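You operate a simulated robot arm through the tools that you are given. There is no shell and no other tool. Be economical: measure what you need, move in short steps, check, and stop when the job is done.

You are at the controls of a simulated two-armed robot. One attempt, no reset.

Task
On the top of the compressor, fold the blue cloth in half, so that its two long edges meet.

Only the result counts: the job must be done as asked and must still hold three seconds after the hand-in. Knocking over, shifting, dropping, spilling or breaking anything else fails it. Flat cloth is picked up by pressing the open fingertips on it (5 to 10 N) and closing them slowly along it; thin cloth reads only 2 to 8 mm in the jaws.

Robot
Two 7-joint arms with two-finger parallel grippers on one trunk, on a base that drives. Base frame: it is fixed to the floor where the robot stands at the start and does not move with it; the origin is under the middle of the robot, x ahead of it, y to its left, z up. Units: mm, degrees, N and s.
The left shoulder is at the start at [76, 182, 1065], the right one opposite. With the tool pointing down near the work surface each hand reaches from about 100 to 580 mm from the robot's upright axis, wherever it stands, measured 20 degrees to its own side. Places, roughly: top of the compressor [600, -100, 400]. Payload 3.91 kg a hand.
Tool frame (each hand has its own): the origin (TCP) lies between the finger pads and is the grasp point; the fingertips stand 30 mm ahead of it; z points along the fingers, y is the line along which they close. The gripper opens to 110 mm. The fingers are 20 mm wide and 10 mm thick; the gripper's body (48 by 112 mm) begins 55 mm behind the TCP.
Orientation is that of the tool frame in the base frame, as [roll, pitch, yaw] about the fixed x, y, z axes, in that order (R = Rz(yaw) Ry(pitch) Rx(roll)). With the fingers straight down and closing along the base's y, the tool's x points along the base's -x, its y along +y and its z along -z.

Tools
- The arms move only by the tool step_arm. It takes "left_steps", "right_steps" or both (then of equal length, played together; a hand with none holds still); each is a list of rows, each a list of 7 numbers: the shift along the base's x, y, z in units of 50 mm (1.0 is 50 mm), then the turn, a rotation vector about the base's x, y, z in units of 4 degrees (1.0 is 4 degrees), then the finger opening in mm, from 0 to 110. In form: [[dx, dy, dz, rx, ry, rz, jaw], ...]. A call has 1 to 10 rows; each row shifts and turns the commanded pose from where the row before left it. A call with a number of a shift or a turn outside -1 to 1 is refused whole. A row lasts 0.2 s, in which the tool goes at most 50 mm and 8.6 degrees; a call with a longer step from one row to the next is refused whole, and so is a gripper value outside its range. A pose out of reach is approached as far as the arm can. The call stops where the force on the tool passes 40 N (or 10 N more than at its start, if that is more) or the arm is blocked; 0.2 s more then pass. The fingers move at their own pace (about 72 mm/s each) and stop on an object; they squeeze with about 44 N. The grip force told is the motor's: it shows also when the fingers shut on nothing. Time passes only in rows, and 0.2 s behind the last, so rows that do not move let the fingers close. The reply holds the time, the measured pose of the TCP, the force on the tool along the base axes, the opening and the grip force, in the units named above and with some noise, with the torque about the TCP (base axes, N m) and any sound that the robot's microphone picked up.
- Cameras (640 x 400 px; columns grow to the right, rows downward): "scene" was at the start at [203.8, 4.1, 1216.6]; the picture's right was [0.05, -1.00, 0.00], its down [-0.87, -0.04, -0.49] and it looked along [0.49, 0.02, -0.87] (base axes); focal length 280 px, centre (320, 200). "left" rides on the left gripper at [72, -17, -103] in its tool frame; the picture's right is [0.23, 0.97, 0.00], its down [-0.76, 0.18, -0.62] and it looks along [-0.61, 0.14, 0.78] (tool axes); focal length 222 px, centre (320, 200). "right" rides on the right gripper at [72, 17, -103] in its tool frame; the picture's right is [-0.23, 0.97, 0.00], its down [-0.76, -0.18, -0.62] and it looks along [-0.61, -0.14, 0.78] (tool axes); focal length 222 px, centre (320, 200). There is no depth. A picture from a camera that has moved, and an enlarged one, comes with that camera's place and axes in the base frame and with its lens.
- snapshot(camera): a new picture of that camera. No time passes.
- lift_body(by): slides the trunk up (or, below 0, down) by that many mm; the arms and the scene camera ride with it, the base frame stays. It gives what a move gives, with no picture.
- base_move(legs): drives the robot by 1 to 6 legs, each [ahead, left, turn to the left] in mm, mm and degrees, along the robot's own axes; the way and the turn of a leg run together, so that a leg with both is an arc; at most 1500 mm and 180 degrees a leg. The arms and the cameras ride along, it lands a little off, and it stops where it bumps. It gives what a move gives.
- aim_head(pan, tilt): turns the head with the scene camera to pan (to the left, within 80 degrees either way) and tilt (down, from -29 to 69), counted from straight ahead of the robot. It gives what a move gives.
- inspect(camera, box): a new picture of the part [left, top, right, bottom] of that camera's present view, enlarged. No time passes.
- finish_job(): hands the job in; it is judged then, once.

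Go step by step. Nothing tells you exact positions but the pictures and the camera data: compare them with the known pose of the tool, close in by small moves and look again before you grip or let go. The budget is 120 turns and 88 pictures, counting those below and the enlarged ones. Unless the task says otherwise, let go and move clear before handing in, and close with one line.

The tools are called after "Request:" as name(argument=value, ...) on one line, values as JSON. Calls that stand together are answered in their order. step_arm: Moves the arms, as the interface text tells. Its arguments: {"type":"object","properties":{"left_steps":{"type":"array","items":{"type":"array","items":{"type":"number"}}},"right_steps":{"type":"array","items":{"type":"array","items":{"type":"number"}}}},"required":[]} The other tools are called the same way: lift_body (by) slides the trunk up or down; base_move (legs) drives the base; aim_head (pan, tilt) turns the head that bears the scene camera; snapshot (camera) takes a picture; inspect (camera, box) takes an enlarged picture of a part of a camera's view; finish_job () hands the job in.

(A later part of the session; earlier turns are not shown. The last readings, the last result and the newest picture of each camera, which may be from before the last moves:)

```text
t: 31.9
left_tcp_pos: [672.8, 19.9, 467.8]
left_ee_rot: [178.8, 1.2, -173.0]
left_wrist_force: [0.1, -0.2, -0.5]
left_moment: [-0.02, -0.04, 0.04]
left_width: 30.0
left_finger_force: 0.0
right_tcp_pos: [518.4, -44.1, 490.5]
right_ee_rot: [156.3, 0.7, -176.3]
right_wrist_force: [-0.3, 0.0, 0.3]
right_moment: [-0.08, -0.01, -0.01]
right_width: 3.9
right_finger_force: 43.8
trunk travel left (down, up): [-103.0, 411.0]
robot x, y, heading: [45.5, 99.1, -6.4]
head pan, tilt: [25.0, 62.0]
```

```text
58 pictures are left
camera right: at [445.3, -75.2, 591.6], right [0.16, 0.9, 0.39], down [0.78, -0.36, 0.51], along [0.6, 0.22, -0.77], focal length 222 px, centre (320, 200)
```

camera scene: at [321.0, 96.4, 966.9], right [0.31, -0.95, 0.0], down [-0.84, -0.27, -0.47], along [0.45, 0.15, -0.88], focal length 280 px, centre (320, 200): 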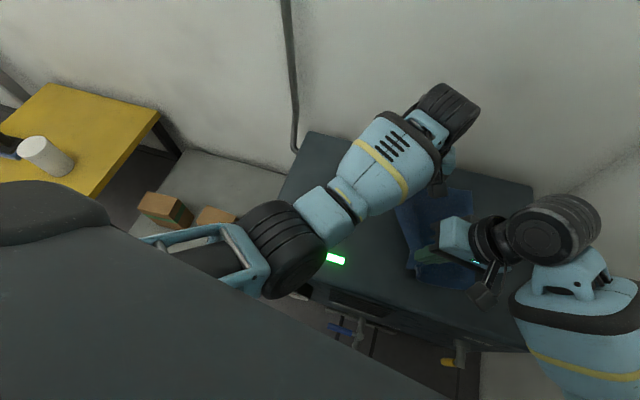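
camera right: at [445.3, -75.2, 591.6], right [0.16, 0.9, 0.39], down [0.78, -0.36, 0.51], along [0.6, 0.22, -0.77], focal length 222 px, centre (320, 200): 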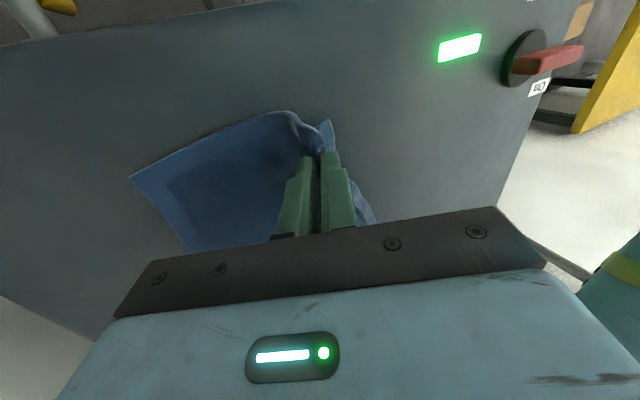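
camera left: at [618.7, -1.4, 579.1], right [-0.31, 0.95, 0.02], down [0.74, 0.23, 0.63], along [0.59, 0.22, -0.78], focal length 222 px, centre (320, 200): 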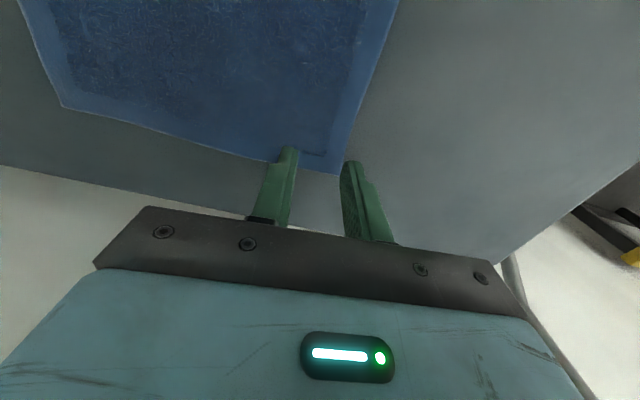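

The left arm is nearly fully stretched, which is why it tracks poorly, and the fold's end position would be out of reach. I'll lay the right pinch back, release it, and re-position the base (further right) and trunk (lower).

Request:
step_arm(right_steps=[[0, 0.3, -0.15, 0, 0, 0, 0], [0, 0.3, -0.15, 0, 0, 0, 0], [0, 0.3, -0.15, 0, 0, 0, 0], [0, 0, 0, 0, 0, 0, 8], [0, 0, 0, 0, 0, 0, 24], [0, 0, 0, 0, 0, 0, 24], [0, 0, 0.6, 0, 0, 0, 24], [0, -0.6, 0.8, 0, 0, 0, 24], [0, -0.8, 0.8, 0, 0, 0, 24]], left_steps=[[0, 0.1, 0.4, 0, 0, 0, 30], [0, 0.2, 0.6, 0, 0, 0, 30], [-0.4, 0.4, 0.6, 0, 0, 0, 30], [-0.4, 0.4, 0.6, 0, 0, 0, 30], [-0.4, 0.4, 0.4, 0, 0, 0, 30], [0, 0, 0, 0, 0, 0, 30], [0, 0, 0, 0, 0, 0, 30], [0, 0, 0, 0, 0, 0, 30], [0, 0, 0, 0, 0, 0, 30]])

Request:
snapshot(camera="right")

```text
refused: row 9 steps farther than a row can; nothing moved
```

```text
57 pictures are left
camera right: at [445.3, -75.2, 591.6], right [0.16, 0.9, 0.39], down [0.78, -0.36, 0.51], along [0.6, 0.22, -0.77], focal length 222 px, centre (320, 200)
```

right: 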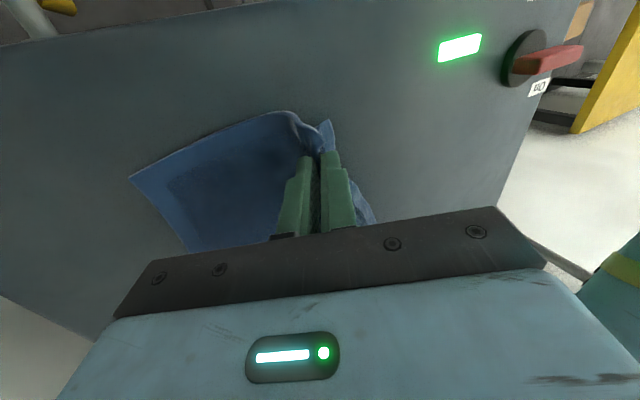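

The call was refused for one step that was too long; I'll repeat it with smaller final steps.

Request:
step_arm(right_steps=[[0, 0.3, -0.15, 0, 0, 0, 0], [0, 0.3, -0.15, 0, 0, 0, 0], [0, 0.3, -0.15, 0, 0, 0, 0], [0, 0, 0, 0, 0, 0, 8], [0, 0, 0, 0, 0, 0, 24], [0, 0, 0, 0, 0, 0, 24], [0, 0, 0.6, 0, 0, 0, 24], [0, -0.4, 0.6, 0, 0, 0, 24], [0, -0.6, 0.6, 0, 0, 0, 24]], left_steps=[[0, 0.1, 0.4, 0, 0, 0, 30], [0, 0.2, 0.6, 0, 0, 0, 30], [-0.4, 0.4, 0.6, 0, 0, 0, 30], [-0.4, 0.4, 0.6, 0, 0, 0, 30], [-0.4, 0.4, 0.4, 0, 0, 0, 30], [0, 0, 0, 0, 0, 0, 30], [0, 0, 0, 0, 0, 0, 30], [0, 0, 0, 0, 0, 0, 30], [0, 0, 0, 0, 0, 0, 30]])

Request:
snapshot(camera="right")

```text
t: 33.9
left_tcp_pos: [665.4, 46.5, 532.3]
left_ee_rot: [178.8, 1.5, -173.0]
left_wrist_force: [0.5, 0.4, -0.1]
left_moment: [0.01, -0.02, 0.01]
left_width: 29.8
left_finger_force: 0.0
left hand out of reach, approached as far as the arm can: row 3, 4, 5
right_tcp_pos: [517.9, -48.9, 559.5]
right_ee_rot: [156.2, 0.5, -176.4]
right_wrist_force: [-0.1, -0.7, -0.2]
right_moment: [0.01, 0.01, 0.02]
right_width: 24.1
right_finger_force: 0.2
trunk travel left (down, up): [-103.0, 411.0]
robot x, y, heading: [43.0, 102.7, -6.8]
head pan, tilt: [25.0, 62.0]
```

```text
56 pictures are left
camera right: at [446.0, -79.6, 659.8], right [0.16, 0.9, 0.39], down [0.78, -0.36, 0.51], along [0.6, 0.22, -0.77], focal length 222 px, centre (320, 200)
```

right: 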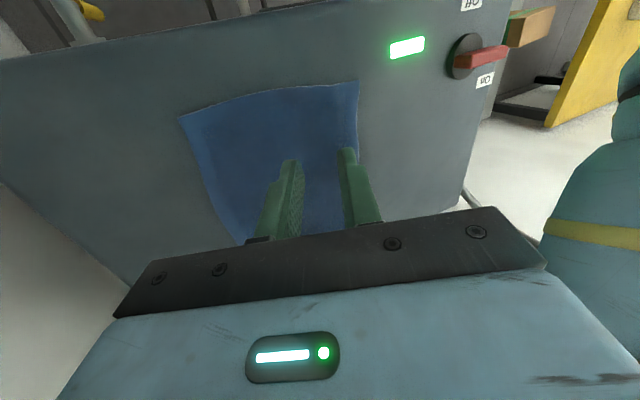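

The cloth lies flat again. The left arm's limit looks like a wrist-bend limit, which tilting the tool forward should ease, so I'll shift the base 40 mm right and tilt both tools about 16° (fingertips forward).

Request:
base_move(legs=[[-5, -40, 0]])

Request:
step_arm(left_steps=[[0, 0.2, 0, 0, -0.8, 0, 30], [0, 0.2, 0, 0, -0.8, 0, 30], [0, 0.2, 0, 0, -0.8, 0, 30], [0, 0.2, 0, 0, -0.8, -0.5, 30], [0, 0.2, 0, 0, -0.8, 0, 30], [0, 0.2, 0, 0, 0, 0, 30], [0, 0.2, 0, 0, 0, 0, 30]], right_steps=[[0, 0.2, 0, -0.8, -0.8, 0, 30], [0, 0.3, 0, -0.9, -0.8, 0, 30], [0, 0.3, 0, -0.9, -0.8, 0, 30], [0, 0.3, 0, -0.9, -0.8, 0, 30], [0, 0.3, 0, -0.9, -0.8, 0, 30], [0, 0.2, 0, -0.8, 0, 0, 30], [0, 0, 0, -0.7, 0, 0, 30]])

Request:
aim_head(pan=0, tilt=62)

Request:
snapshot(camera="scene")

```text
t: 35.0
left_tcp_pos: [658.3, 10.5, 531.7]
left_ee_rot: [178.6, 1.3, -172.9]
left_wrist_force: [0.0, -0.1, 0.5]
left_moment: [0.0, 0.02, -0.01]
left_width: 30.0
left_finger_force: 0.0
right_tcp_pos: [508.1, -85.4, 559.5]
right_ee_rot: [156.1, 0.6, -176.1]
right_wrist_force: [0.4, -0.5, -0.3]
right_moment: [-0.01, 0.0, -0.01]
right_width: 24.1
right_finger_force: 0.0
trunk travel left (down, up): [-103.0, 411.0]
robot x, y, heading: [37.7, 65.5, -6.9]
head pan, tilt: [25.0, 62.0]
stopped in leg 1: the robot was blocked; the commanded pose is now the measured one
```

```text
t: 36.6
left_tcp_pos: [656.6, 79.6, 532.4]
left_ee_rot: [-179.5, 17.3, -174.5]
left_wrist_force: [0.0, -0.5, -0.7]
left_moment: [-0.03, 0.0, -0.01]
left_width: 30.0
left_finger_force: 0.1
right_tcp_pos: [509.0, -4.7, 559.1]
right_ee_rot: [-178.5, 14.3, -171.8]
right_wrist_force: [0.5, 0.2, 0.8]
right_moment: [-0.02, -0.01, 0.01]
right_width: 30.0
right_finger_force: 0.1
trunk travel left (down, up): [-103.0, 411.0]
robot x, y, heading: [33.1, 64.6, -7.0]
head pan, tilt: [25.0, 62.0]
```

```text
t: 37.5
left_tcp_pos: [658.1, 80.1, 532.0]
left_ee_rot: [-179.5, 17.3, -174.5]
left_wrist_force: [-0.8, 0.1, -0.4]
left_moment: [-0.02, 0.02, 0.0]
left_width: 30.1
left_finger_force: 0.1
right_tcp_pos: [509.3, -4.3, 559.8]
right_ee_rot: [-178.7, 14.3, -171.8]
right_wrist_force: [-0.1, 0.3, 0.4]
right_moment: [0.0, -0.02, 0.01]
right_width: 30.1
right_finger_force: 0.1
trunk travel left (down, up): [-103.0, 411.0]
robot x, y, heading: [35.1, 63.4, -6.7]
head pan, tilt: [0.0, 62.0]
```

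```text
55 pictures are left
camera scene: at [314.0, 30.0, 966.9], right [-0.12, -0.99, 0.0], down [-0.88, 0.1, -0.47], along [0.47, -0.06, -0.88], focal length 280 px, centre (320, 200)
```

scene: 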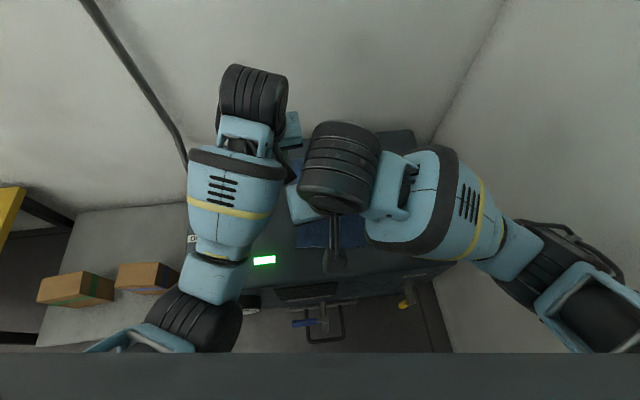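

The left arm tracks properly now. I'll lower the right hand above the near part of the edge and look.

Request:
step_arm(right_steps=[[-0.1, 0.1, -0.5, 0, 0, -0.5, 30], [0, 0, -0.5, 0, 0, -0.5, 30], [0, 0, -0.5, 0, 0, 0, 30], [0, 0, -0.2, 0, 0, 0, 30], [0, 0, 0, 0, 0, 0, 30]])

Request:
inspect(camera="right", box=[160, 0, 480, 220])

```text
t: 38.7
left_tcp_pos: [656.3, 80.6, 532.7]
left_ee_rot: [-179.5, 17.3, -174.4]
left_wrist_force: [-0.5, -0.2, 0.6]
left_moment: [-0.02, 0.0, 0.0]
left_width: 30.1
left_finger_force: 0.0
right_tcp_pos: [504.7, 0.4, 474.5]
right_ee_rot: [-178.7, 14.3, -175.7]
right_wrist_force: [0.9, 0.0, -0.5]
right_moment: [0.01, -0.01, 0.0]
right_width: 30.2
right_finger_force: 0.0
trunk travel left (down, up): [-103.0, 411.0]
robot x, y, heading: [30.3, 58.8, -6.9]
head pan, tilt: [0.0, 62.0]
```

```text
1.82 times, centred on (320, 110) of right
camera zoom: at [406.2, 12.6, 556.0], right [0.15, 0.99, 0.03], down [0.59, -0.12, 0.8], along [0.79, -0.1, -0.6], focal length 404 px, centre (320, 364)
```

zoom: 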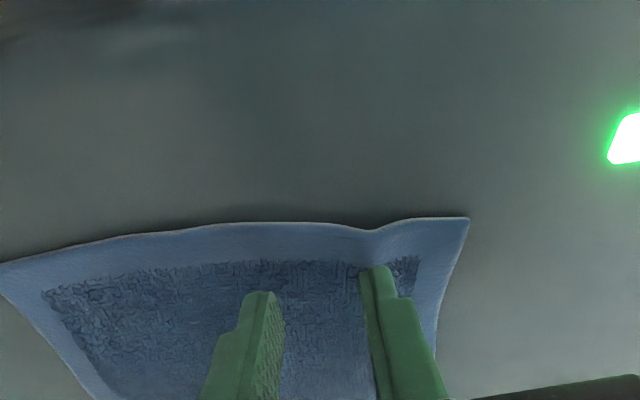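

The cloth edge is now near y ≈ 52 here, as it came to rest a bit further left. I'll shift the right hand 20 mm left and lower it to touch.

Request:
step_arm(right_steps=[[0, 0.4, 0, 0, 0, 0, 30], [0, 0, -0.1, 0, 0, 0, 30], [0, 0, -0.06, 0, 0, 0, 30], [0, 0, -0.03, 0, 0, 0, 30], [0, 0, 0, 0, 0, 0, 30]])

Request:
inspect(camera="right", box=[160, 0, 480, 220])

```text
t: 39.9
left_tcp_pos: [657.0, 79.8, 533.4]
left_ee_rot: [-179.5, 17.3, -174.4]
left_wrist_force: [0.7, -0.3, -0.1]
left_moment: [0.01, 0.0, 0.01]
left_width: 30.1
left_finger_force: 0.1
right_tcp_pos: [503.2, 20.0, 466.1]
right_ee_rot: [-178.7, 14.2, -175.9]
right_wrist_force: [-0.2, -0.2, 1.0]
right_moment: [0.01, 0.02, -0.02]
right_width: 29.8
right_finger_force: 0.1
trunk travel left (down, up): [-103.0, 411.0]
robot x, y, heading: [39.5, 61.9, -7.1]
head pan, tilt: [0.0, 62.0]
```

```text
1.82 times, centred on (320, 110) of right
camera zoom: at [406.3, 32.4, 547.1], right [0.15, 0.99, 0.03], down [0.59, -0.12, 0.8], along [0.79, -0.1, -0.6], focal length 404 px, centre (320, 364)
```

zoom: 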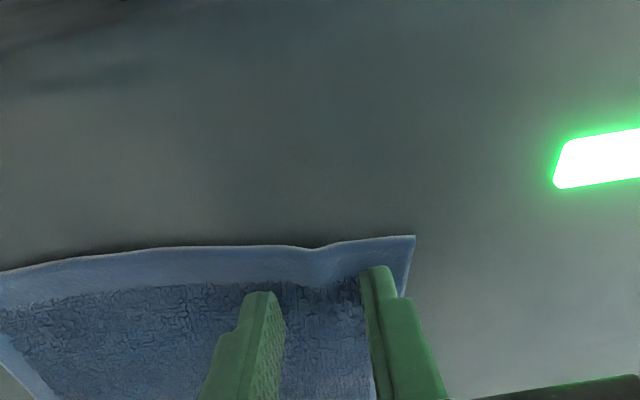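

Good placement, just inside the edge, with light contact. I'll press 1.5 mm more and close slowly.

Request:
step_arm(right_steps=[[0, 0, -0.03, 0, 0, 0, 30], [0, 0, 0, 0, 0, 0, 26], [0, 0, 0, 0, 0, 0, 22], [0, 0, 0, 0, 0, 0, 18], [0, 0, 0, 0, 0, 0, 15], [0, 0, 0, 0, 0, 0, 12], [0, 0, 0, 0, 0, 0, 9], [0, 0, 0, 0, 0, 0, 6], [0, 0, 0, 0, 0, 0, 2], [0, 0, 0, 0, 0, 0, 0]])

Request:
inspect(camera="right", box=[160, 0, 480, 220])

```text
t: 42.1
left_tcp_pos: [655.9, 80.3, 532.1]
left_ee_rot: [-179.5, 17.3, -174.5]
left_wrist_force: [-0.7, -0.3, 0.4]
left_moment: [0.01, 0.0, 0.01]
left_width: 30.2
left_finger_force: 0.1
right_tcp_pos: [504.0, 19.9, 464.6]
right_ee_rot: [-178.7, 14.3, -176.0]
right_wrist_force: [0.0, 0.4, 6.5]
right_moment: [0.03, -0.03, 0.02]
right_width: 4.0
right_finger_force: 43.8
trunk travel left (down, up): [-103.0, 411.0]
robot x, y, heading: [34.5, 65.9, -6.7]
head pan, tilt: [0.0, 62.0]
```

```text
1.82 times, centred on (320, 110) of right
camera zoom: at [406.0, 32.4, 545.9], right [0.15, 0.99, 0.03], down [0.59, -0.12, 0.8], along [0.79, -0.1, -0.6], focal length 404 px, centre (320, 364)
```

zoom: 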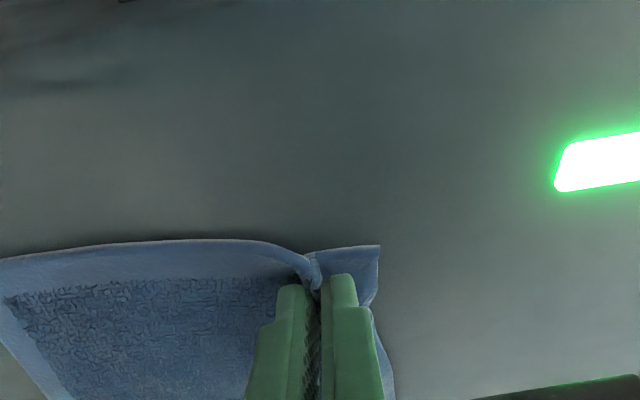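

Gripped again at 4 mm. I'll raise it slightly and lean the right wrist to the right, then bring the left hand in over the far end.

Request:
step_arm(right_steps=[[0, 0, 0.2, 0.8, 0, 0, 0], [0, -0.1, 0.1, 1, 0, 0, 0], [0, -0.1, 0, 1, 0, 0, 0], [0, -0.1, 0, 1, 0, 0, 0], [0, 0, 0, 1, 0, 0, 0], [0, 0, 0, 1, 0, 0, 0], [0, 0, 0, 0, 0, 0, 0], [0, 0, 0, 0, 0, 0, 0]], left_steps=[[0, 0, 0, 0, 0, 0, 30], [0, 0, 0, 0, 0, 0, 30], [0, 0, 0, 0, 0, 0, 30], [0, 0, 0, 0, 0, 0, 30], [0, -0.4, -0.2, 0, 0, 0, 30], [0, -0.4, -0.4, 0, 0, 0, 30], [0, -0.4, -0.3, 0, 0, 0, 30], [0, 0, 0, 0, 0, 0, 30]])

Request:
inspect(camera="left", box=[160, 0, 480, 220])

Request:
snapshot(camera="scene")

```text
t: 43.9
left_tcp_pos: [658.9, 24.1, 485.7]
left_ee_rot: [-180.0, 17.4, -174.5]
left_wrist_force: [-0.1, -0.4, -0.1]
left_moment: [-0.01, -0.02, -0.02]
left_width: 30.0
left_finger_force: 0.1
right_tcp_pos: [502.8, 4.8, 479.5]
right_ee_rot: [157.2, 14.8, 178.1]
right_wrist_force: [-0.4, 0.0, 0.0]
right_moment: [-0.11, 0.0, -0.05]
right_width: 3.7
right_finger_force: 43.8
trunk travel left (down, up): [-103.0, 411.0]
robot x, y, heading: [37.1, 66.2, -6.6]
head pan, tilt: [0.0, 62.0]
```

```text
1.82 times, centred on (320, 110) of left
camera zoom: at [560.7, -2.5, 562.3], right [-0.31, 0.95, -0.07], down [0.52, 0.23, 0.82], along [0.8, 0.22, -0.57], focal length 404 px, centre (320, 364)
```

zoom: 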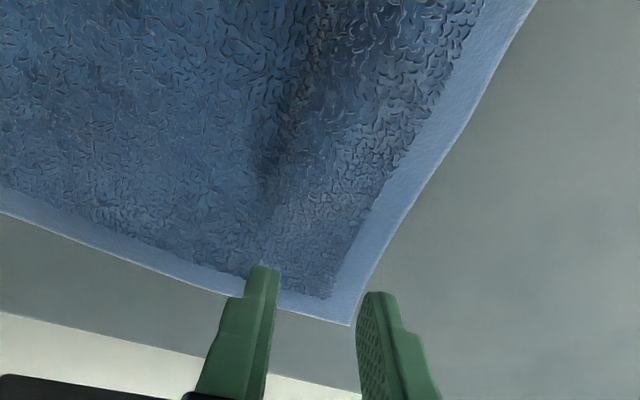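

```text
50 pictures are left
camera scene: at [313.9, 29.9, 966.9], right [-0.12, -0.99, 0.0], down [-0.88, 0.1, -0.47], along [0.47, -0.06, -0.88], focal length 280 px, centre (320, 200)
```

scene: 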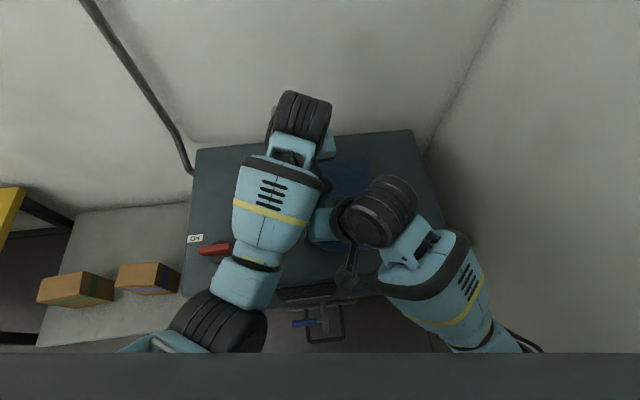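

The far corner sits near (704, 50). The left hand should go to about x 671, y 17, then down to light contact.

Request:
step_arm(left_steps=[[0.12, -0.08, 0, 0, 0, 0, 30], [0.12, -0.06, -0.12, 0, 0, 0, 30], [0, 0, -0.14, 0, 0, 0, 30], [0, 0, -0.1, 0, 0, 0, 30], [0, 0, -0.02, 0, 0, 0, 30], [0, 0, 0, 0, 0, 0, 30]])

Request:
inspect(camera="left", box=[160, 0, 480, 220])

```text
t: 45.3
left_tcp_pos: [675.0, 27.3, 465.1]
left_ee_rot: [179.2, 17.8, -174.1]
left_wrist_force: [-0.4, -0.8, 1.4]
left_moment: [-0.05, 0.01, 0.0]
left_width: 30.1
left_finger_force: 0.2
right_tcp_pos: [502.6, 5.7, 477.7]
right_ee_rot: [157.5, 14.6, 178.1]
right_wrist_force: [-5.6, -16.8, -25.7]
right_moment: [1.27, -0.65, 0.11]
right_width: 4.1
right_finger_force: 44.0
trunk travel left (down, up): [-103.0, 411.0]
robot x, y, heading: [34.0, 63.1, -6.9]
head pan, tilt: [0.0, 62.0]
```

```text
1.82 times, centred on (320, 110) of left
camera zoom: at [578.0, -0.5, 541.6], right [-0.32, 0.95, -0.06], down [0.51, 0.22, 0.83], along [0.8, 0.24, -0.56], focal length 404 px, centre (320, 364)
```

zoom: 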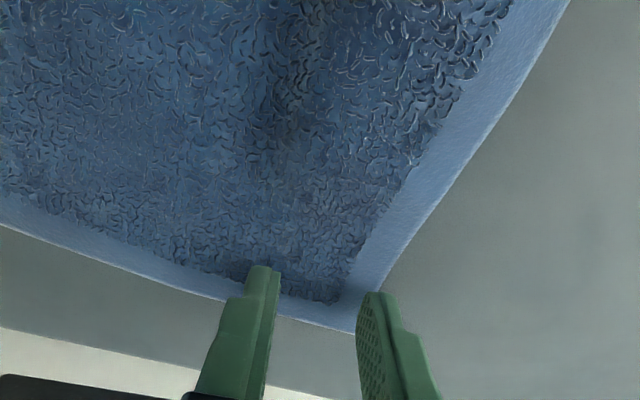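

The left forearm is leaning on the right gripper's body. I'll lift the left a little, carry the right pinch 40 mm to the right along the fold, then re-aim the left.

Request:
step_arm(right_steps=[[0, 0, 0, 0, 0, 0, 0], [0, -0.3, 0.1, 0, 0, 0, 0], [0.05, -0.3, 0.1, 0.5, 0, 0, 0], [0.05, -0.2, 0.1, 0.5, 0, 0, 0], [0, 0, 0, 0, 0, 0, 0], [0, 0, 0, 0, 0, 0, 0]], left_steps=[[0, 0, 0.25, 0, 0, 0, 30], [0, 0, 0, 0, 0, 0, 30], [0, 0, 0, 0, 0, 0, 30], [0, 0, 0, 0, 0, 0, 30], [0, -0.1, 0, 0, 0, 0, 30], [0, 0, 0, 0, 0, 0, 30]])

Request:
inspect(camera="left", box=[160, 0, 480, 220])

Request:
snapshot(camera="scene")

```text
t: 46.9
left_tcp_pos: [677.0, 34.8, 469.5]
left_ee_rot: [177.8, 17.7, -174.0]
left_wrist_force: [-0.5, 1.3, 0.5]
left_moment: [0.01, -0.01, 0.01]
left_width: 29.9
left_finger_force: 0.1
right_tcp_pos: [507.7, -34.7, 494.7]
right_ee_rot: [153.1, 14.7, 177.2]
right_wrist_force: [-0.1, -0.5, 0.3]
right_moment: [-0.09, 0.03, 0.0]
right_width: 3.4
right_finger_force: 43.9
trunk travel left (down, up): [-103.0, 411.0]
robot x, y, heading: [36.5, 62.3, -6.9]
head pan, tilt: [0.0, 62.0]
stopped in row 6 (left hand): the arm was blocked; the commanded pose is now the measured one
```

```text
1.82 times, centred on (320, 110) of left
camera zoom: at [579.7, 4.2, 545.4], right [-0.33, 0.94, -0.03], down [0.51, 0.21, 0.83], along [0.79, 0.26, -0.55], focal length 404 px, centre (320, 364)
```

zoom: 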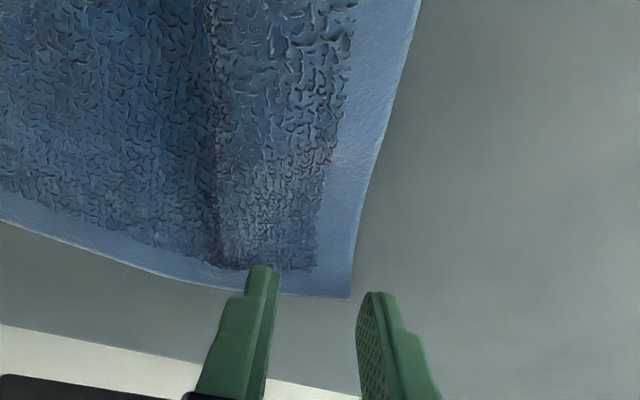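

```text
47 pictures are left
camera scene: at [314.0, 30.0, 966.9], right [-0.12, -0.99, 0.0], down [-0.88, 0.1, -0.47], along [0.47, -0.06, -0.88], focal length 280 px, centre (320, 200)
```

scene: 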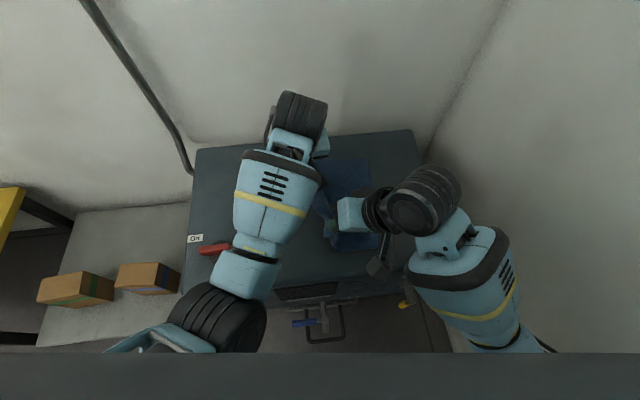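

The left hand stalls near y ≈ 25–35 even with the right arm clear, so I'll test higher up whether it can move further right there.

Request:
step_arm(left_steps=[[-0.1, 0, 0.4, 0, 0, 0, 30], [-0.1, 0, 0.4, 0, 0, 0, 30], [-0.1, 0, 0.4, 0, 0, 0, 30], [0, -0.3, 0, 0, 0, 0, 30], [0, -0.3, 0, 0, 0, 0, 30], [0, -0.3, 0, 0, 0, 0, 30], [0, 0, 0, 0, 0, 0, 30]])

Request:
snapshot(camera="scene")

```text
t: 48.7
left_tcp_pos: [667.7, 12.1, 517.7]
left_ee_rot: [175.6, 17.9, -173.5]
left_wrist_force: [-0.2, 0.2, 0.0]
left_moment: [0.01, -0.03, 0.01]
left_width: 29.8
left_finger_force: 0.0
right_tcp_pos: [508.2, -34.1, 495.9]
right_ee_rot: [153.2, 14.7, 177.1]
right_wrist_force: [0.4, -0.6, -1.1]
right_moment: [-0.12, 0.0, -0.02]
right_width: 4.0
right_finger_force: 43.1
trunk travel left (down, up): [-103.0, 411.0]
robot x, y, heading: [36.6, 62.8, -6.7]
head pan, tilt: [0.0, 62.0]
stopped in row 7 (left hand): the arm was blocked; the commanded pose is now the measured one
```

```text
46 pictures are left
camera scene: at [314.0, 30.0, 966.9], right [-0.12, -0.99, 0.0], down [-0.88, 0.1, -0.47], along [0.47, -0.06, -0.88], focal length 280 px, centre (320, 200)
```

scene: 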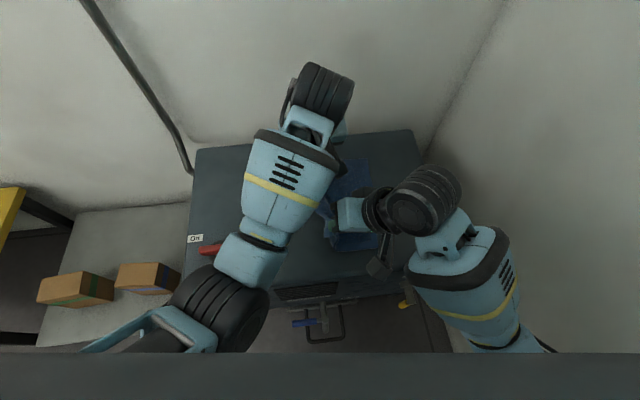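

The left arm is limited when reaching toward or across the robot's own midline, apparently by its own chest. So I'll turn the base right by 6°, with the right pinch moved back first to offset the swing, and later use base rotation for much of the fold.

Request:
step_arm(left_steps=[[0, 0.4, 0.2, 0, 0, 0, 30], [0, 0.4, 0.2, 0, 0, 0, 30], [0, 0.4, 0, 0, 0, 0, 30], [0, 0.4, 0, 0, 0, 0, 30], [0, 0, 0, 0, 0, 0, 30]], right_steps=[[0, 0, 0, 0, 0, 0, 0], [0, 0, 0, 0, 0, 0, 0], [0, 0.3, -0.1, 0, 0, 0, 0], [0, 0.3, -0.1, 0, 0, 0, 0], [0, 0.2, 0, 0, 0, 0, 0]])

Request:
base_move(legs=[[0, 0, -6]])

Request:
snapshot(camera="scene")

Request:
snapshot(camera="right")

```text
t: 49.9
left_tcp_pos: [666.2, 89.9, 538.7]
left_ee_rot: [175.8, 17.7, -173.6]
left_wrist_force: [0.6, 0.6, -0.3]
left_moment: [-0.01, 0.01, -0.02]
left_width: 29.8
left_finger_force: 0.1
right_tcp_pos: [507.9, 6.4, 484.6]
right_ee_rot: [153.3, 14.8, 177.0]
right_wrist_force: [0.7, 0.5, 0.7]
right_moment: [-0.1, -0.01, 0.04]
right_width: 3.7
right_finger_force: 43.4
trunk travel left (down, up): [-103.0, 411.0]
robot x, y, heading: [35.5, 62.6, -7.0]
head pan, tilt: [0.0, 62.0]
```

```text
t: 50.9
left_tcp_pos: [666.6, 22.8, 537.1]
left_ee_rot: [175.7, 17.9, -179.5]
left_wrist_force: [1.1, -0.3, -0.5]
left_moment: [0.01, -0.04, 0.02]
left_width: 30.1
left_finger_force: 0.0
right_tcp_pos: [500.1, -42.9, 485.1]
right_ee_rot: [153.3, 14.7, 171.1]
right_wrist_force: [0.6, -0.2, -0.1]
right_moment: [-0.04, -0.03, 0.06]
right_width: 3.9
right_finger_force: 44.1
trunk travel left (down, up): [-103.0, 411.0]
robot x, y, heading: [32.8, 63.8, -12.5]
head pan, tilt: [0.0, 62.0]
```

```text
45 pictures are left
camera scene: at [309.0, 0.9, 966.9], right [-0.22, -0.98, 0.0], down [-0.86, 0.2, -0.47], along [0.46, -0.1, -0.88], focal length 280 px, centre (320, 200)
```

scene: 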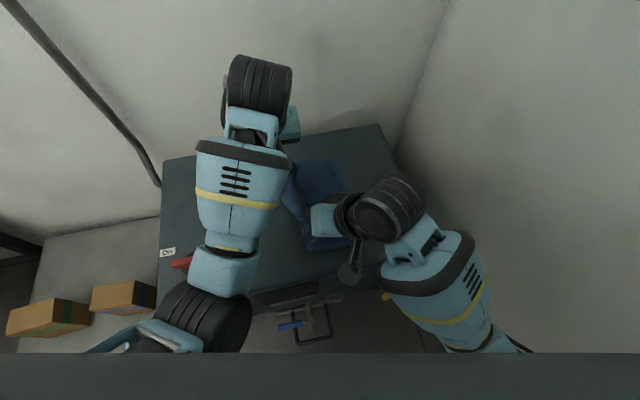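

```text
44 pictures are left
camera right: at [400.0, -59.7, 562.8], right [0.24, 0.84, 0.48], down [0.54, -0.53, 0.65], along [0.81, 0.1, -0.58], focal length 222 px, centre (320, 200)
```

right: 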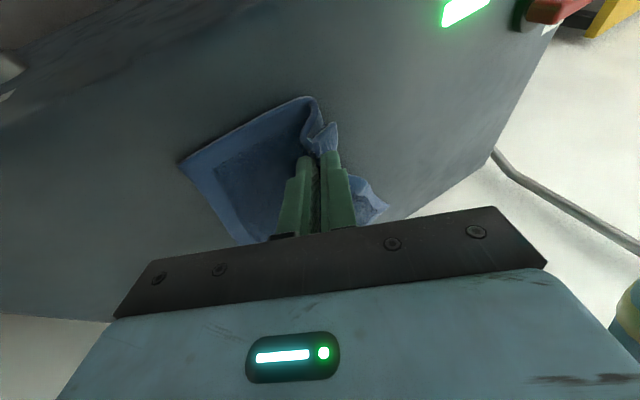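

The left arm has room now. I'll square up the left tool, lower it and look at the edge.

Request:
step_arm(left_steps=[[0, 0, -0.3, -0.5, 0, 0.6, 30], [0, 0, -0.4, -0.5, 0, 0.6, 30], [0, 0, -0.4, 0, 0, 0.4, 30], [0, 0, 0, 0, 0, 0, 30]])

Request:
inspect(camera="left", box=[160, 0, 480, 220])

```text
t: 51.9
left_tcp_pos: [666.6, 22.9, 483.9]
left_ee_rot: [179.9, 17.6, -171.9]
left_wrist_force: [1.1, -0.2, 0.5]
left_moment: [0.02, 0.0, 0.02]
left_width: 29.9
left_finger_force: 0.1
right_tcp_pos: [499.5, -43.3, 484.6]
right_ee_rot: [153.2, 14.7, 171.1]
right_wrist_force: [0.1, -0.1, -0.7]
right_moment: [-0.04, -0.02, 0.04]
right_width: 3.8
right_finger_force: 43.3
trunk travel left (down, up): [-103.0, 411.0]
robot x, y, heading: [35.1, 62.2, -12.9]
head pan, tilt: [0.0, 62.0]
```

```text
1.82 times, centred on (320, 110) of left
camera zoom: at [569.3, -8.2, 559.7], right [-0.35, 0.93, -0.07], down [0.51, 0.25, 0.82], along [0.79, 0.26, -0.56], focal length 404 px, centre (320, 364)
```

zoom: 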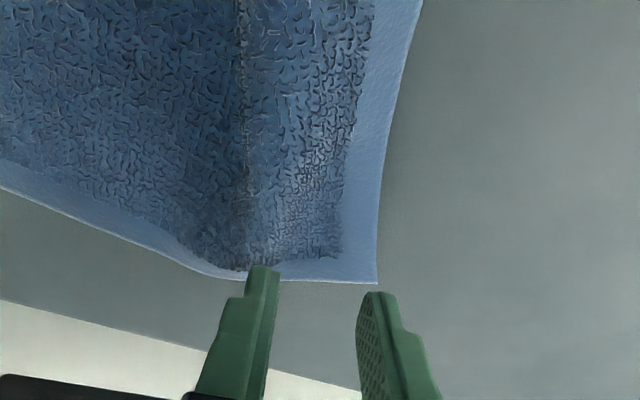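

The far corner is at about (680, 51), drawn slightly toward me. I'll ease the right pinch 8 mm forward and set the left fingers just inside the edge, down to light contact.

Request:
step_arm(left_steps=[[-0.17, -0.1, 0, 0, 0, 0, 30], [-0.17, -0.14, -0.1, 0, 0, 0, 30], [0, 0, -0.14, 0, 0, 0, 30], [0, 0, -0.1, 0, 0, 0, 30], [0, 0, 0, 0, 0, 0, 30]], right_steps=[[0.08, 0, 0, 0, 0, 0, 0], [0.08, 0, 0, 0, 0, 0, 0], [0, 0, 0, 0, 0, 0, 0], [0, 0, 0, 0, 0, 0, 0], [0, 0, 0, 0, 0, 0, 0]])

Request:
inspect(camera="left", box=[160, 0, 480, 220])

```text
t: 53.0
left_tcp_pos: [656.3, 21.7, 466.8]
left_ee_rot: [179.0, 18.6, -171.6]
left_wrist_force: [0.4, -0.2, -0.6]
left_moment: [0.03, -0.02, 0.0]
left_width: 30.0
left_finger_force: 0.1
right_tcp_pos: [508.1, -43.1, 486.2]
right_ee_rot: [153.2, 14.6, 171.1]
right_wrist_force: [0.9, -0.1, -0.6]
right_moment: [-0.05, -0.05, 0.05]
right_width: 3.9
right_finger_force: 43.6
trunk travel left (down, up): [-103.0, 411.0]
robot x, y, heading: [34.7, 58.1, -12.8]
head pan, tilt: [0.0, 62.0]
```

```text
1.82 times, centred on (320, 110) of left
camera zoom: at [558.8, -11.7, 541.8], right [-0.36, 0.93, -0.06], down [0.49, 0.24, 0.84], along [0.79, 0.27, -0.55], focal length 404 px, centre (320, 364)
```

zoom: 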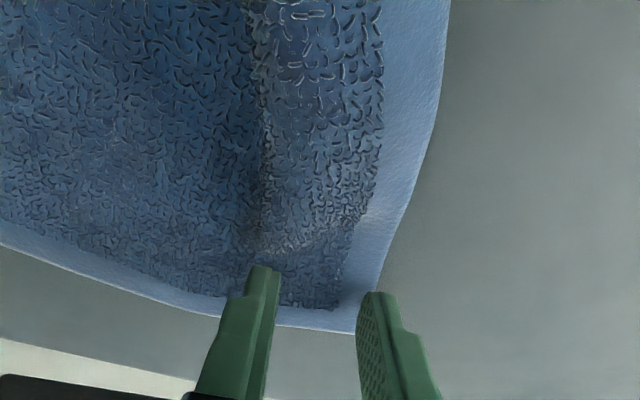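

The left arm stalls again with no tool force. I now think its elbow sits low, near the compressor top, because I lowered the trunk too far. I'll lay the right pinch back, release, raise both hands with the trunk, and redo this with steeper arms.

Request:
step_arm(right_steps=[[0, 0.3, 0, 0, 0, 0, 0], [0, 0.4, -0.1, 0, 0, 0, 0], [0, 0.3, -0.1, 0, 0, 0, 0], [0, 0, -0.04, 0, 0, 0, 0], [0, 0, 0, 0, 0, 0, 8], [0, 0, 0, 0, 0, 0, 24], [0, 0, 0.2, 0, 0, 0, 24], [0, 0, 0.6, 0, 0, 0, 24], [0, 0, 0, 0, 0, 0, 24]], left_steps=[[0, 0.3, 0.4, 0, 0, 0, 30], [0, 0.4, 0.2, 0, 0, 0, 30], [0, 0.4, 0.2, 0, 0, 0, 30], [0, 0.4, 0, 0, 0, 0, 30], [0, 0, 0, 0, 0, 0, 30], [0, 0, 0, 0, 0, 0, 30], [0, 0, 0, 0, 0, 0, 30], [0, 0, 0, 0, 0, 0, 30], [0, 0, 0, 0, 0, 0, 30]])

Request:
lift_body(by=150)

Request:
snapshot(camera="scene")

Request:
snapshot(camera="right")

```text
t: 55.0
left_tcp_pos: [649.8, 87.3, 508.4]
left_ee_rot: [179.9, 17.6, -171.9]
left_wrist_force: [-0.7, 0.0, -0.4]
left_moment: [0.01, -0.01, -0.02]
left_width: 29.7
left_finger_force: 0.0
right_tcp_pos: [507.8, 6.9, 513.5]
right_ee_rot: [153.2, 14.7, 171.0]
right_wrist_force: [-1.4, 0.0, 0.1]
right_moment: [0.03, -0.01, 0.0]
right_width: 23.9
right_finger_force: 0.1
trunk travel left (down, up): [-103.0, 411.0]
robot x, y, heading: [35.8, 60.4, -12.8]
head pan, tilt: [0.0, 62.0]
```

```text
t: 56.8
left_tcp_pos: [651.5, 93.6, 656.6]
left_ee_rot: [179.5, 17.8, -171.7]
left_wrist_force: [0.2, -1.0, -0.8]
left_moment: [0.0, 0.04, -0.02]
left_width: 30.2
left_finger_force: 0.1
right_tcp_pos: [508.3, 6.5, 662.8]
right_ee_rot: [153.2, 14.6, 171.2]
right_wrist_force: [0.3, -0.1, 0.0]
right_moment: [-0.02, 0.03, 0.0]
right_width: 24.1
right_finger_force: 0.1
trunk travel left (down, up): [-253.0, 261.0]
robot x, y, heading: [34.6, 60.2, -12.8]
head pan, tilt: [0.0, 62.0]
```

```text
41 pictures are left
camera scene: at [251.9, 13.9, 1139.5], right [-0.22, -0.98, 0.0], down [-0.86, 0.2, -0.47], along [0.46, -0.1, -0.88], focal length 280 px, centre (320, 200)
```

scene: 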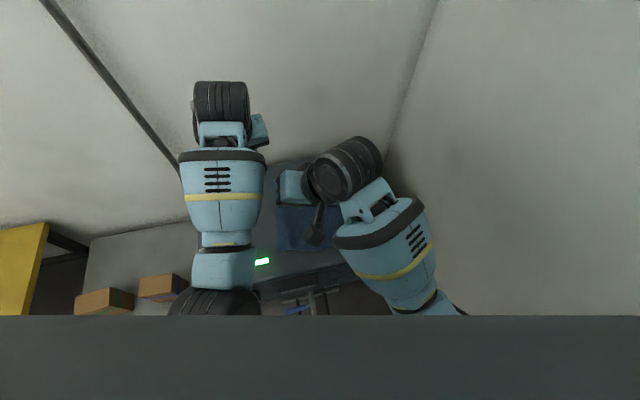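

```text
40 pictures are left
camera right: at [408.2, -9.7, 740.5], right [0.24, 0.84, 0.48], down [0.54, -0.53, 0.65], along [0.81, 0.1, -0.58], focal length 222 px, centre (320, 200)
```

right: 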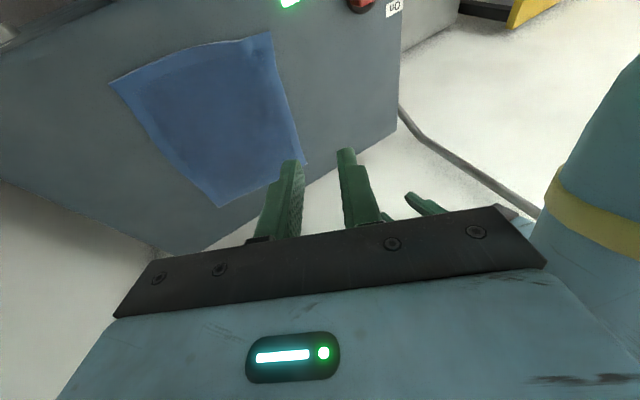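

The cloth lies flat but has turned about 7°: its left edge now runs from (500, 72) to (708, 46). I'll square the right tool to that edge and lower it over the near end, keeping the left hand out of the way.

Request:
step_arm(right_steps=[[0, 0.1, -0.3, -0.9, 0, 0, 30], [0, 0.1, -0.3, -0.9, 0, 0, 30], [0, 0.1, -0.3, -0.9, 0, 0, 30], [0, 0.1, -0.3, -0.9, 0, 0, 30], [0, 0.1, -0.4, -0.9, 0, 0, 30], [0, 0.1, -0.4, -0.9, 0, 0, 30], [0, 0, -0.4, -0.9, 0, 0, 30], [0, 0, -0.4, 0, 0, -0.6, 30], [0, 0, -0.4, 0, 0, -0.6, 30], [0, 0, -0.3, 0, 0, 0, 30]], left_steps=[[0, 0.3, 0, 0, 0, -0.5, 30], [0, 0.3, 0, 0, 0, -0.5, 30], [0, 0.3, 0, 0, 0, -0.5, 30], [0, 0, -0.2, 0, 0, -0.5, 30], [0, 0, -0.2, 0, 0, -0.5, 30], [0, 0, -0.2, 0, 0, -0.5, 30], [0, 0, -0.2, 0, 0, -0.5, 30], [0, 0, -0.2, 0, 0, 0, 30], [0, 0, -0.2, 0, 0, 0, 30], [0, 0, 0, 0, 0, 0, 30]])

Request:
inspect(camera="right", box=[160, 0, 480, 220])

```text
t: 59.2
left_tcp_pos: [649.2, 131.7, 596.0]
left_ee_rot: [179.9, 17.6, 174.2]
left_wrist_force: [0.0, 0.4, 0.2]
left_moment: [0.0, 0.02, 0.01]
left_width: 29.9
left_finger_force: 0.0
right_tcp_pos: [506.0, 3.1, 472.7]
right_ee_rot: [-177.5, 17.0, 173.7]
right_wrist_force: [0.9, 0.4, 0.1]
right_moment: [-0.04, -0.03, -0.01]
right_width: 30.1
right_finger_force: 0.0
trunk travel left (down, up): [-253.0, 261.0]
robot x, y, heading: [32.5, 57.4, -12.7]
head pan, tilt: [0.0, 62.0]
stopped in row 10 (right hand): the arm was blocked; the commanded pose is now the measured one
```

```text
1.82 times, centred on (320, 110) of right
camera zoom: at [409.6, 35.9, 549.2], right [0.34, 0.94, 0.03], down [0.52, -0.21, 0.83], along [0.78, -0.26, -0.56], focal length 404 px, centre (320, 364)
```

zoom: 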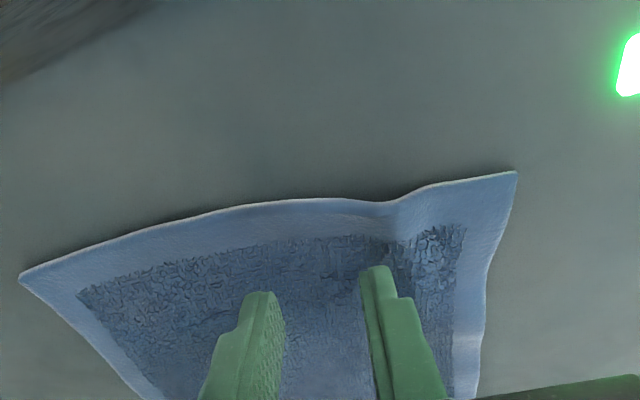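

The right arm in turn stalls when reaching across the robot's midline. So the edge must lie more crosswise to me: I'll raise the right hand, move the base left about 150 mm and turn to about -22°.

Request:
step_arm(right_steps=[[0, 0, 0.6, 0, 0, 0, 30], [0, -0.2, 0.8, 0, 0, 0, 30], [0, -0.2, 0.8, 0, 0, 0, 30], [0, 0, 0.4, 0, 0, 0, 30]])

Request:
base_move(legs=[[-26, 149, 0], [0, 0, -9.5]])

Request:
snapshot(camera="scene")

```text
t: 60.4
left_tcp_pos: [649.0, 131.1, 596.6]
left_ee_rot: [179.9, 17.6, 174.1]
left_wrist_force: [-0.3, 0.2, -0.9]
left_moment: [0.03, 0.01, 0.02]
left_width: 30.1
left_finger_force: 0.1
right_tcp_pos: [503.3, -66.6, 578.5]
right_ee_rot: [-170.9, 16.8, 174.6]
right_wrist_force: [1.0, -0.6, -0.4]
right_moment: [-0.01, 0.01, -0.03]
right_width: 29.7
right_finger_force: 0.0
trunk travel left (down, up): [-253.0, 261.0]
robot x, y, heading: [30.2, 64.0, -12.8]
head pan, tilt: [0.0, 62.0]
stopped in row 4 (right hand): the arm was blocked; the commanded pose is now the measured one
```

```text
t: 63.0
left_tcp_pos: [660.3, 179.5, 597.0]
left_ee_rot: [179.9, 17.7, 164.7]
left_wrist_force: [-0.4, -0.1, -0.2]
left_moment: [0.0, -0.01, -0.02]
left_width: 30.2
left_finger_force: 0.1
right_tcp_pos: [484.1, 9.8, 578.7]
right_ee_rot: [-171.0, 16.8, 165.2]
right_wrist_force: [0.3, 0.0, 1.0]
right_moment: [0.03, 0.01, -0.05]
right_width: 29.8
right_finger_force: 0.1
trunk travel left (down, up): [-253.0, 261.0]
robot x, y, heading: [42.5, 213.4, -22.0]
head pan, tilt: [0.0, 62.0]
```

```text
38 pictures are left
camera scene: at [248.3, 128.8, 1139.6], right [-0.38, -0.93, 0.0], down [-0.82, 0.33, -0.47], along [0.43, -0.18, -0.88], focal length 280 px, centre (320, 200)
```

scene: 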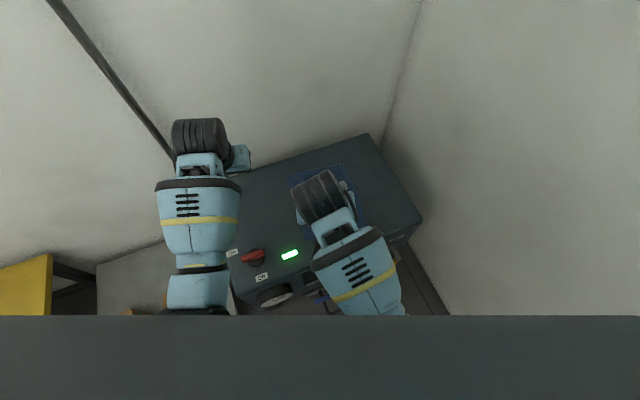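

The base is in place at (42, 213, -22°). Now I'll lower the right hand to the near end of the edge, squared to it.

Request:
step_arm(right_steps=[[0, 0, -0.4, 0.5, 0, 0.4, 30], [0, 0, -0.4, 0.5, 0, 0.4, 30], [0.1, 0.1, -0.4, 0.5, 0, 0.4, 30], [0.1, 0.1, -0.4, 0.5, 0, 0.4, 30], [0.1, 0.1, -0.3, 0.2, 0, 0.4, 30], [0.1, 0.1, -0.2, 0, 0, 0, 30], [0.1, 0.1, 0, 0, 0, 0, 30], [0, 0, 0, 0, 0, 0, 30]])

Request:
inspect(camera="right", box=[160, 0, 480, 220])

```text
t: 64.8
left_tcp_pos: [659.9, 179.6, 596.9]
left_ee_rot: [179.9, 17.6, 164.7]
left_wrist_force: [-0.9, 0.3, -0.5]
left_moment: [0.0, 0.01, 0.0]
left_width: 29.9
left_finger_force: 0.0
right_tcp_pos: [502.1, 15.5, 465.1]
right_ee_rot: [-178.0, 14.3, 170.9]
right_wrist_force: [-1.2, 0.8, 4.4]
right_moment: [0.1, 0.04, 0.03]
right_width: 29.9
right_finger_force: 0.1
trunk travel left (down, up): [-253.0, 261.0]
robot x, y, heading: [39.5, 211.2, -22.5]
head pan, tilt: [0.0, 62.0]
```

```text
1.82 times, centred on (320, 110) of right
camera zoom: at [410.1, 50.8, 546.1], right [0.38, 0.92, 0.03], down [0.55, -0.25, 0.8], along [0.74, -0.29, -0.6], focal length 404 px, centre (320, 364)
```

zoom: 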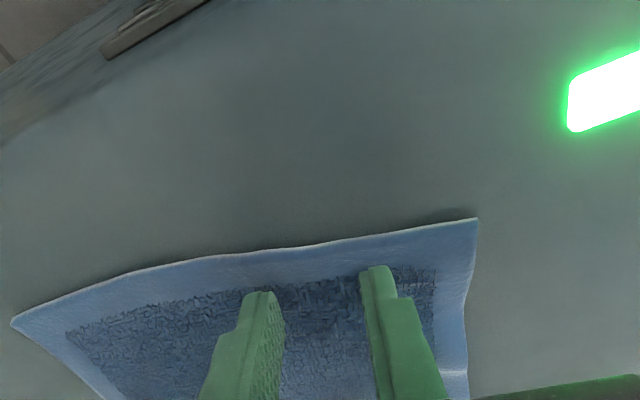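

The right hand again falls about 20 mm short, sideways. I'll look at that arm from the head to find what it's touching.

Request:
aim_head(pan=-35, tilt=45)

Request:
snapshot(camera="scene")

Request:
snapshot(camera="left")

```text
t: 65.8
left_tcp_pos: [659.7, 178.7, 596.4]
left_ee_rot: [179.8, 17.6, 164.7]
left_wrist_force: [0.1, 0.4, -0.5]
left_moment: [0.04, -0.01, 0.03]
left_width: 29.9
left_finger_force: 0.1
right_tcp_pos: [503.8, 14.9, 466.9]
right_ee_rot: [-178.2, 14.6, 170.7]
right_wrist_force: [0.4, 0.4, 1.3]
right_moment: [0.01, 0.04, 0.0]
right_width: 30.1
right_finger_force: 0.0
trunk travel left (down, up): [-253.0, 261.0]
robot x, y, heading: [44.5, 211.8, -22.3]
head pan, tilt: [-35.0, 45.0]
```

```text
36 pictures are left
camera scene: at [232.8, 84.8, 1161.3], right [-0.84, -0.54, 0.0], down [-0.38, 0.59, -0.71], along [0.38, -0.59, -0.71], focal length 280 px, centre (320, 200)
```

scene: 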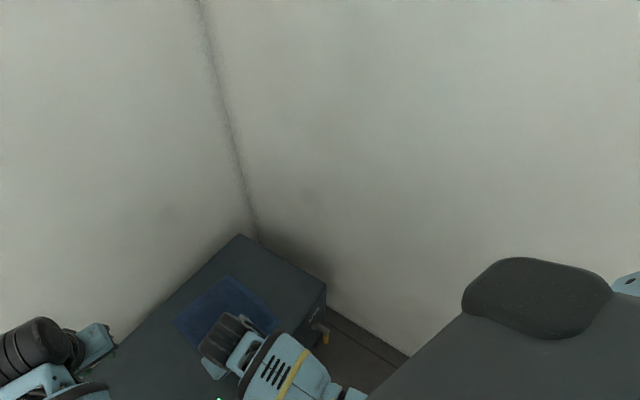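

```text
35 pictures are left
camera left: at [559.1, 189.1, 672.5], right [0.05, 1.0, -0.07], down [0.56, 0.03, 0.82], along [0.82, -0.08, -0.56], focal length 222 px, centre (320, 200)
```

left: 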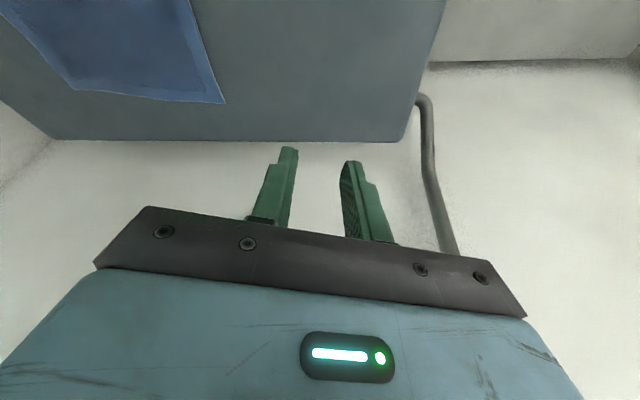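

I now think lowering the trunk leans the chest forward into the elbows, so holding an edge that runs away from me with both hands doesn't suit this robot. New plan: spin the cloth about 90° by pressing open fingers on its middle and turning the wrist, so the long edges run crosswise, then fold with both hands side by side. First I'll raise the right hand and re-centre the base.

Request:
step_arm(right_steps=[[0, -0.1, 0.4, 0, 0, 0, 110], [0, -0.2, 0.5, 0, 0, 0, 110], [0.1, -0.3, 0.4, 0, 0, 0, 110], [0.2, -0.3, 0.3, 0, 0, 0, 110], [0.2, -0.3, 0.3, 0, 0, 0, 110]])

Request:
base_move(legs=[[0, 0, 16], [-5, -165, 0]])

Request:
aim_head(pan=0, tilt=58)

Request:
snapshot(camera="scene")

```text
t: 67.0
left_tcp_pos: [660.1, 178.8, 597.4]
left_ee_rot: [179.9, 17.6, 164.6]
left_wrist_force: [0.2, -0.8, 0.2]
left_moment: [0.02, 0.0, 0.0]
left_width: 29.9
left_finger_force: 0.0
right_tcp_pos: [532.9, -30.3, 568.8]
right_ee_rot: [-179.6, 14.9, 170.7]
right_wrist_force: [0.1, -0.1, 0.5]
right_moment: [-0.03, 0.03, 0.0]
right_width: 109.9
right_finger_force: 0.2
trunk travel left (down, up): [-253.0, 261.0]
robot x, y, heading: [42.5, 213.7, -22.1]
head pan, tilt: [-35.0, 45.0]
```

```text
t: 70.0
left_tcp_pos: [622.2, 187.2, 596.5]
left_ee_rot: [179.9, 17.7, -179.2]
left_wrist_force: [0.9, 1.0, 0.3]
left_moment: [-0.03, 0.02, 0.0]
left_width: 30.0
left_finger_force: 0.1
right_tcp_pos: [555.9, -46.7, 567.5]
right_ee_rot: [-179.8, 14.8, -173.1]
right_wrist_force: [-0.4, 0.5, -0.7]
right_moment: [-0.01, -0.01, 0.03]
right_width: 110.2
right_finger_force: 0.1
trunk travel left (down, up): [-253.0, 261.0]
robot x, y, heading: [18.8, 44.0, -6.2]
head pan, tilt: [-35.0, 45.0]
```

```text
t: 71.1
left_tcp_pos: [622.4, 187.5, 594.6]
left_ee_rot: [180.0, 17.5, -179.3]
left_wrist_force: [-0.5, -0.4, 0.7]
left_moment: [0.0, 0.01, 0.0]
left_width: 30.2
left_finger_force: 0.0
right_tcp_pos: [556.2, -48.5, 567.7]
right_ee_rot: [-179.7, 14.8, -173.1]
right_wrist_force: [-0.1, -0.1, -0.2]
right_moment: [-0.02, -0.02, 0.01]
right_width: 110.1
right_finger_force: 0.1
trunk travel left (down, up): [-253.0, 261.0]
robot x, y, heading: [20.6, 49.2, -6.2]
head pan, tilt: [0.0, 58.0]
```

```text
34 pictures are left
camera scene: at [245.4, 24.1, 1144.2], right [-0.11, -0.99, 0.0], down [-0.84, 0.09, -0.53], along [0.53, -0.06, -0.85], focal length 280 px, centre (320, 200)
```

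scene: 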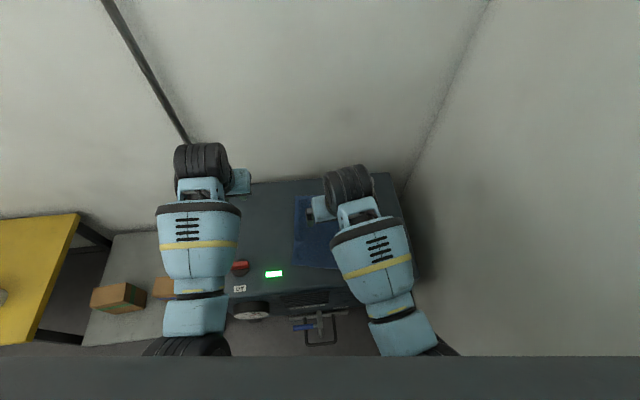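

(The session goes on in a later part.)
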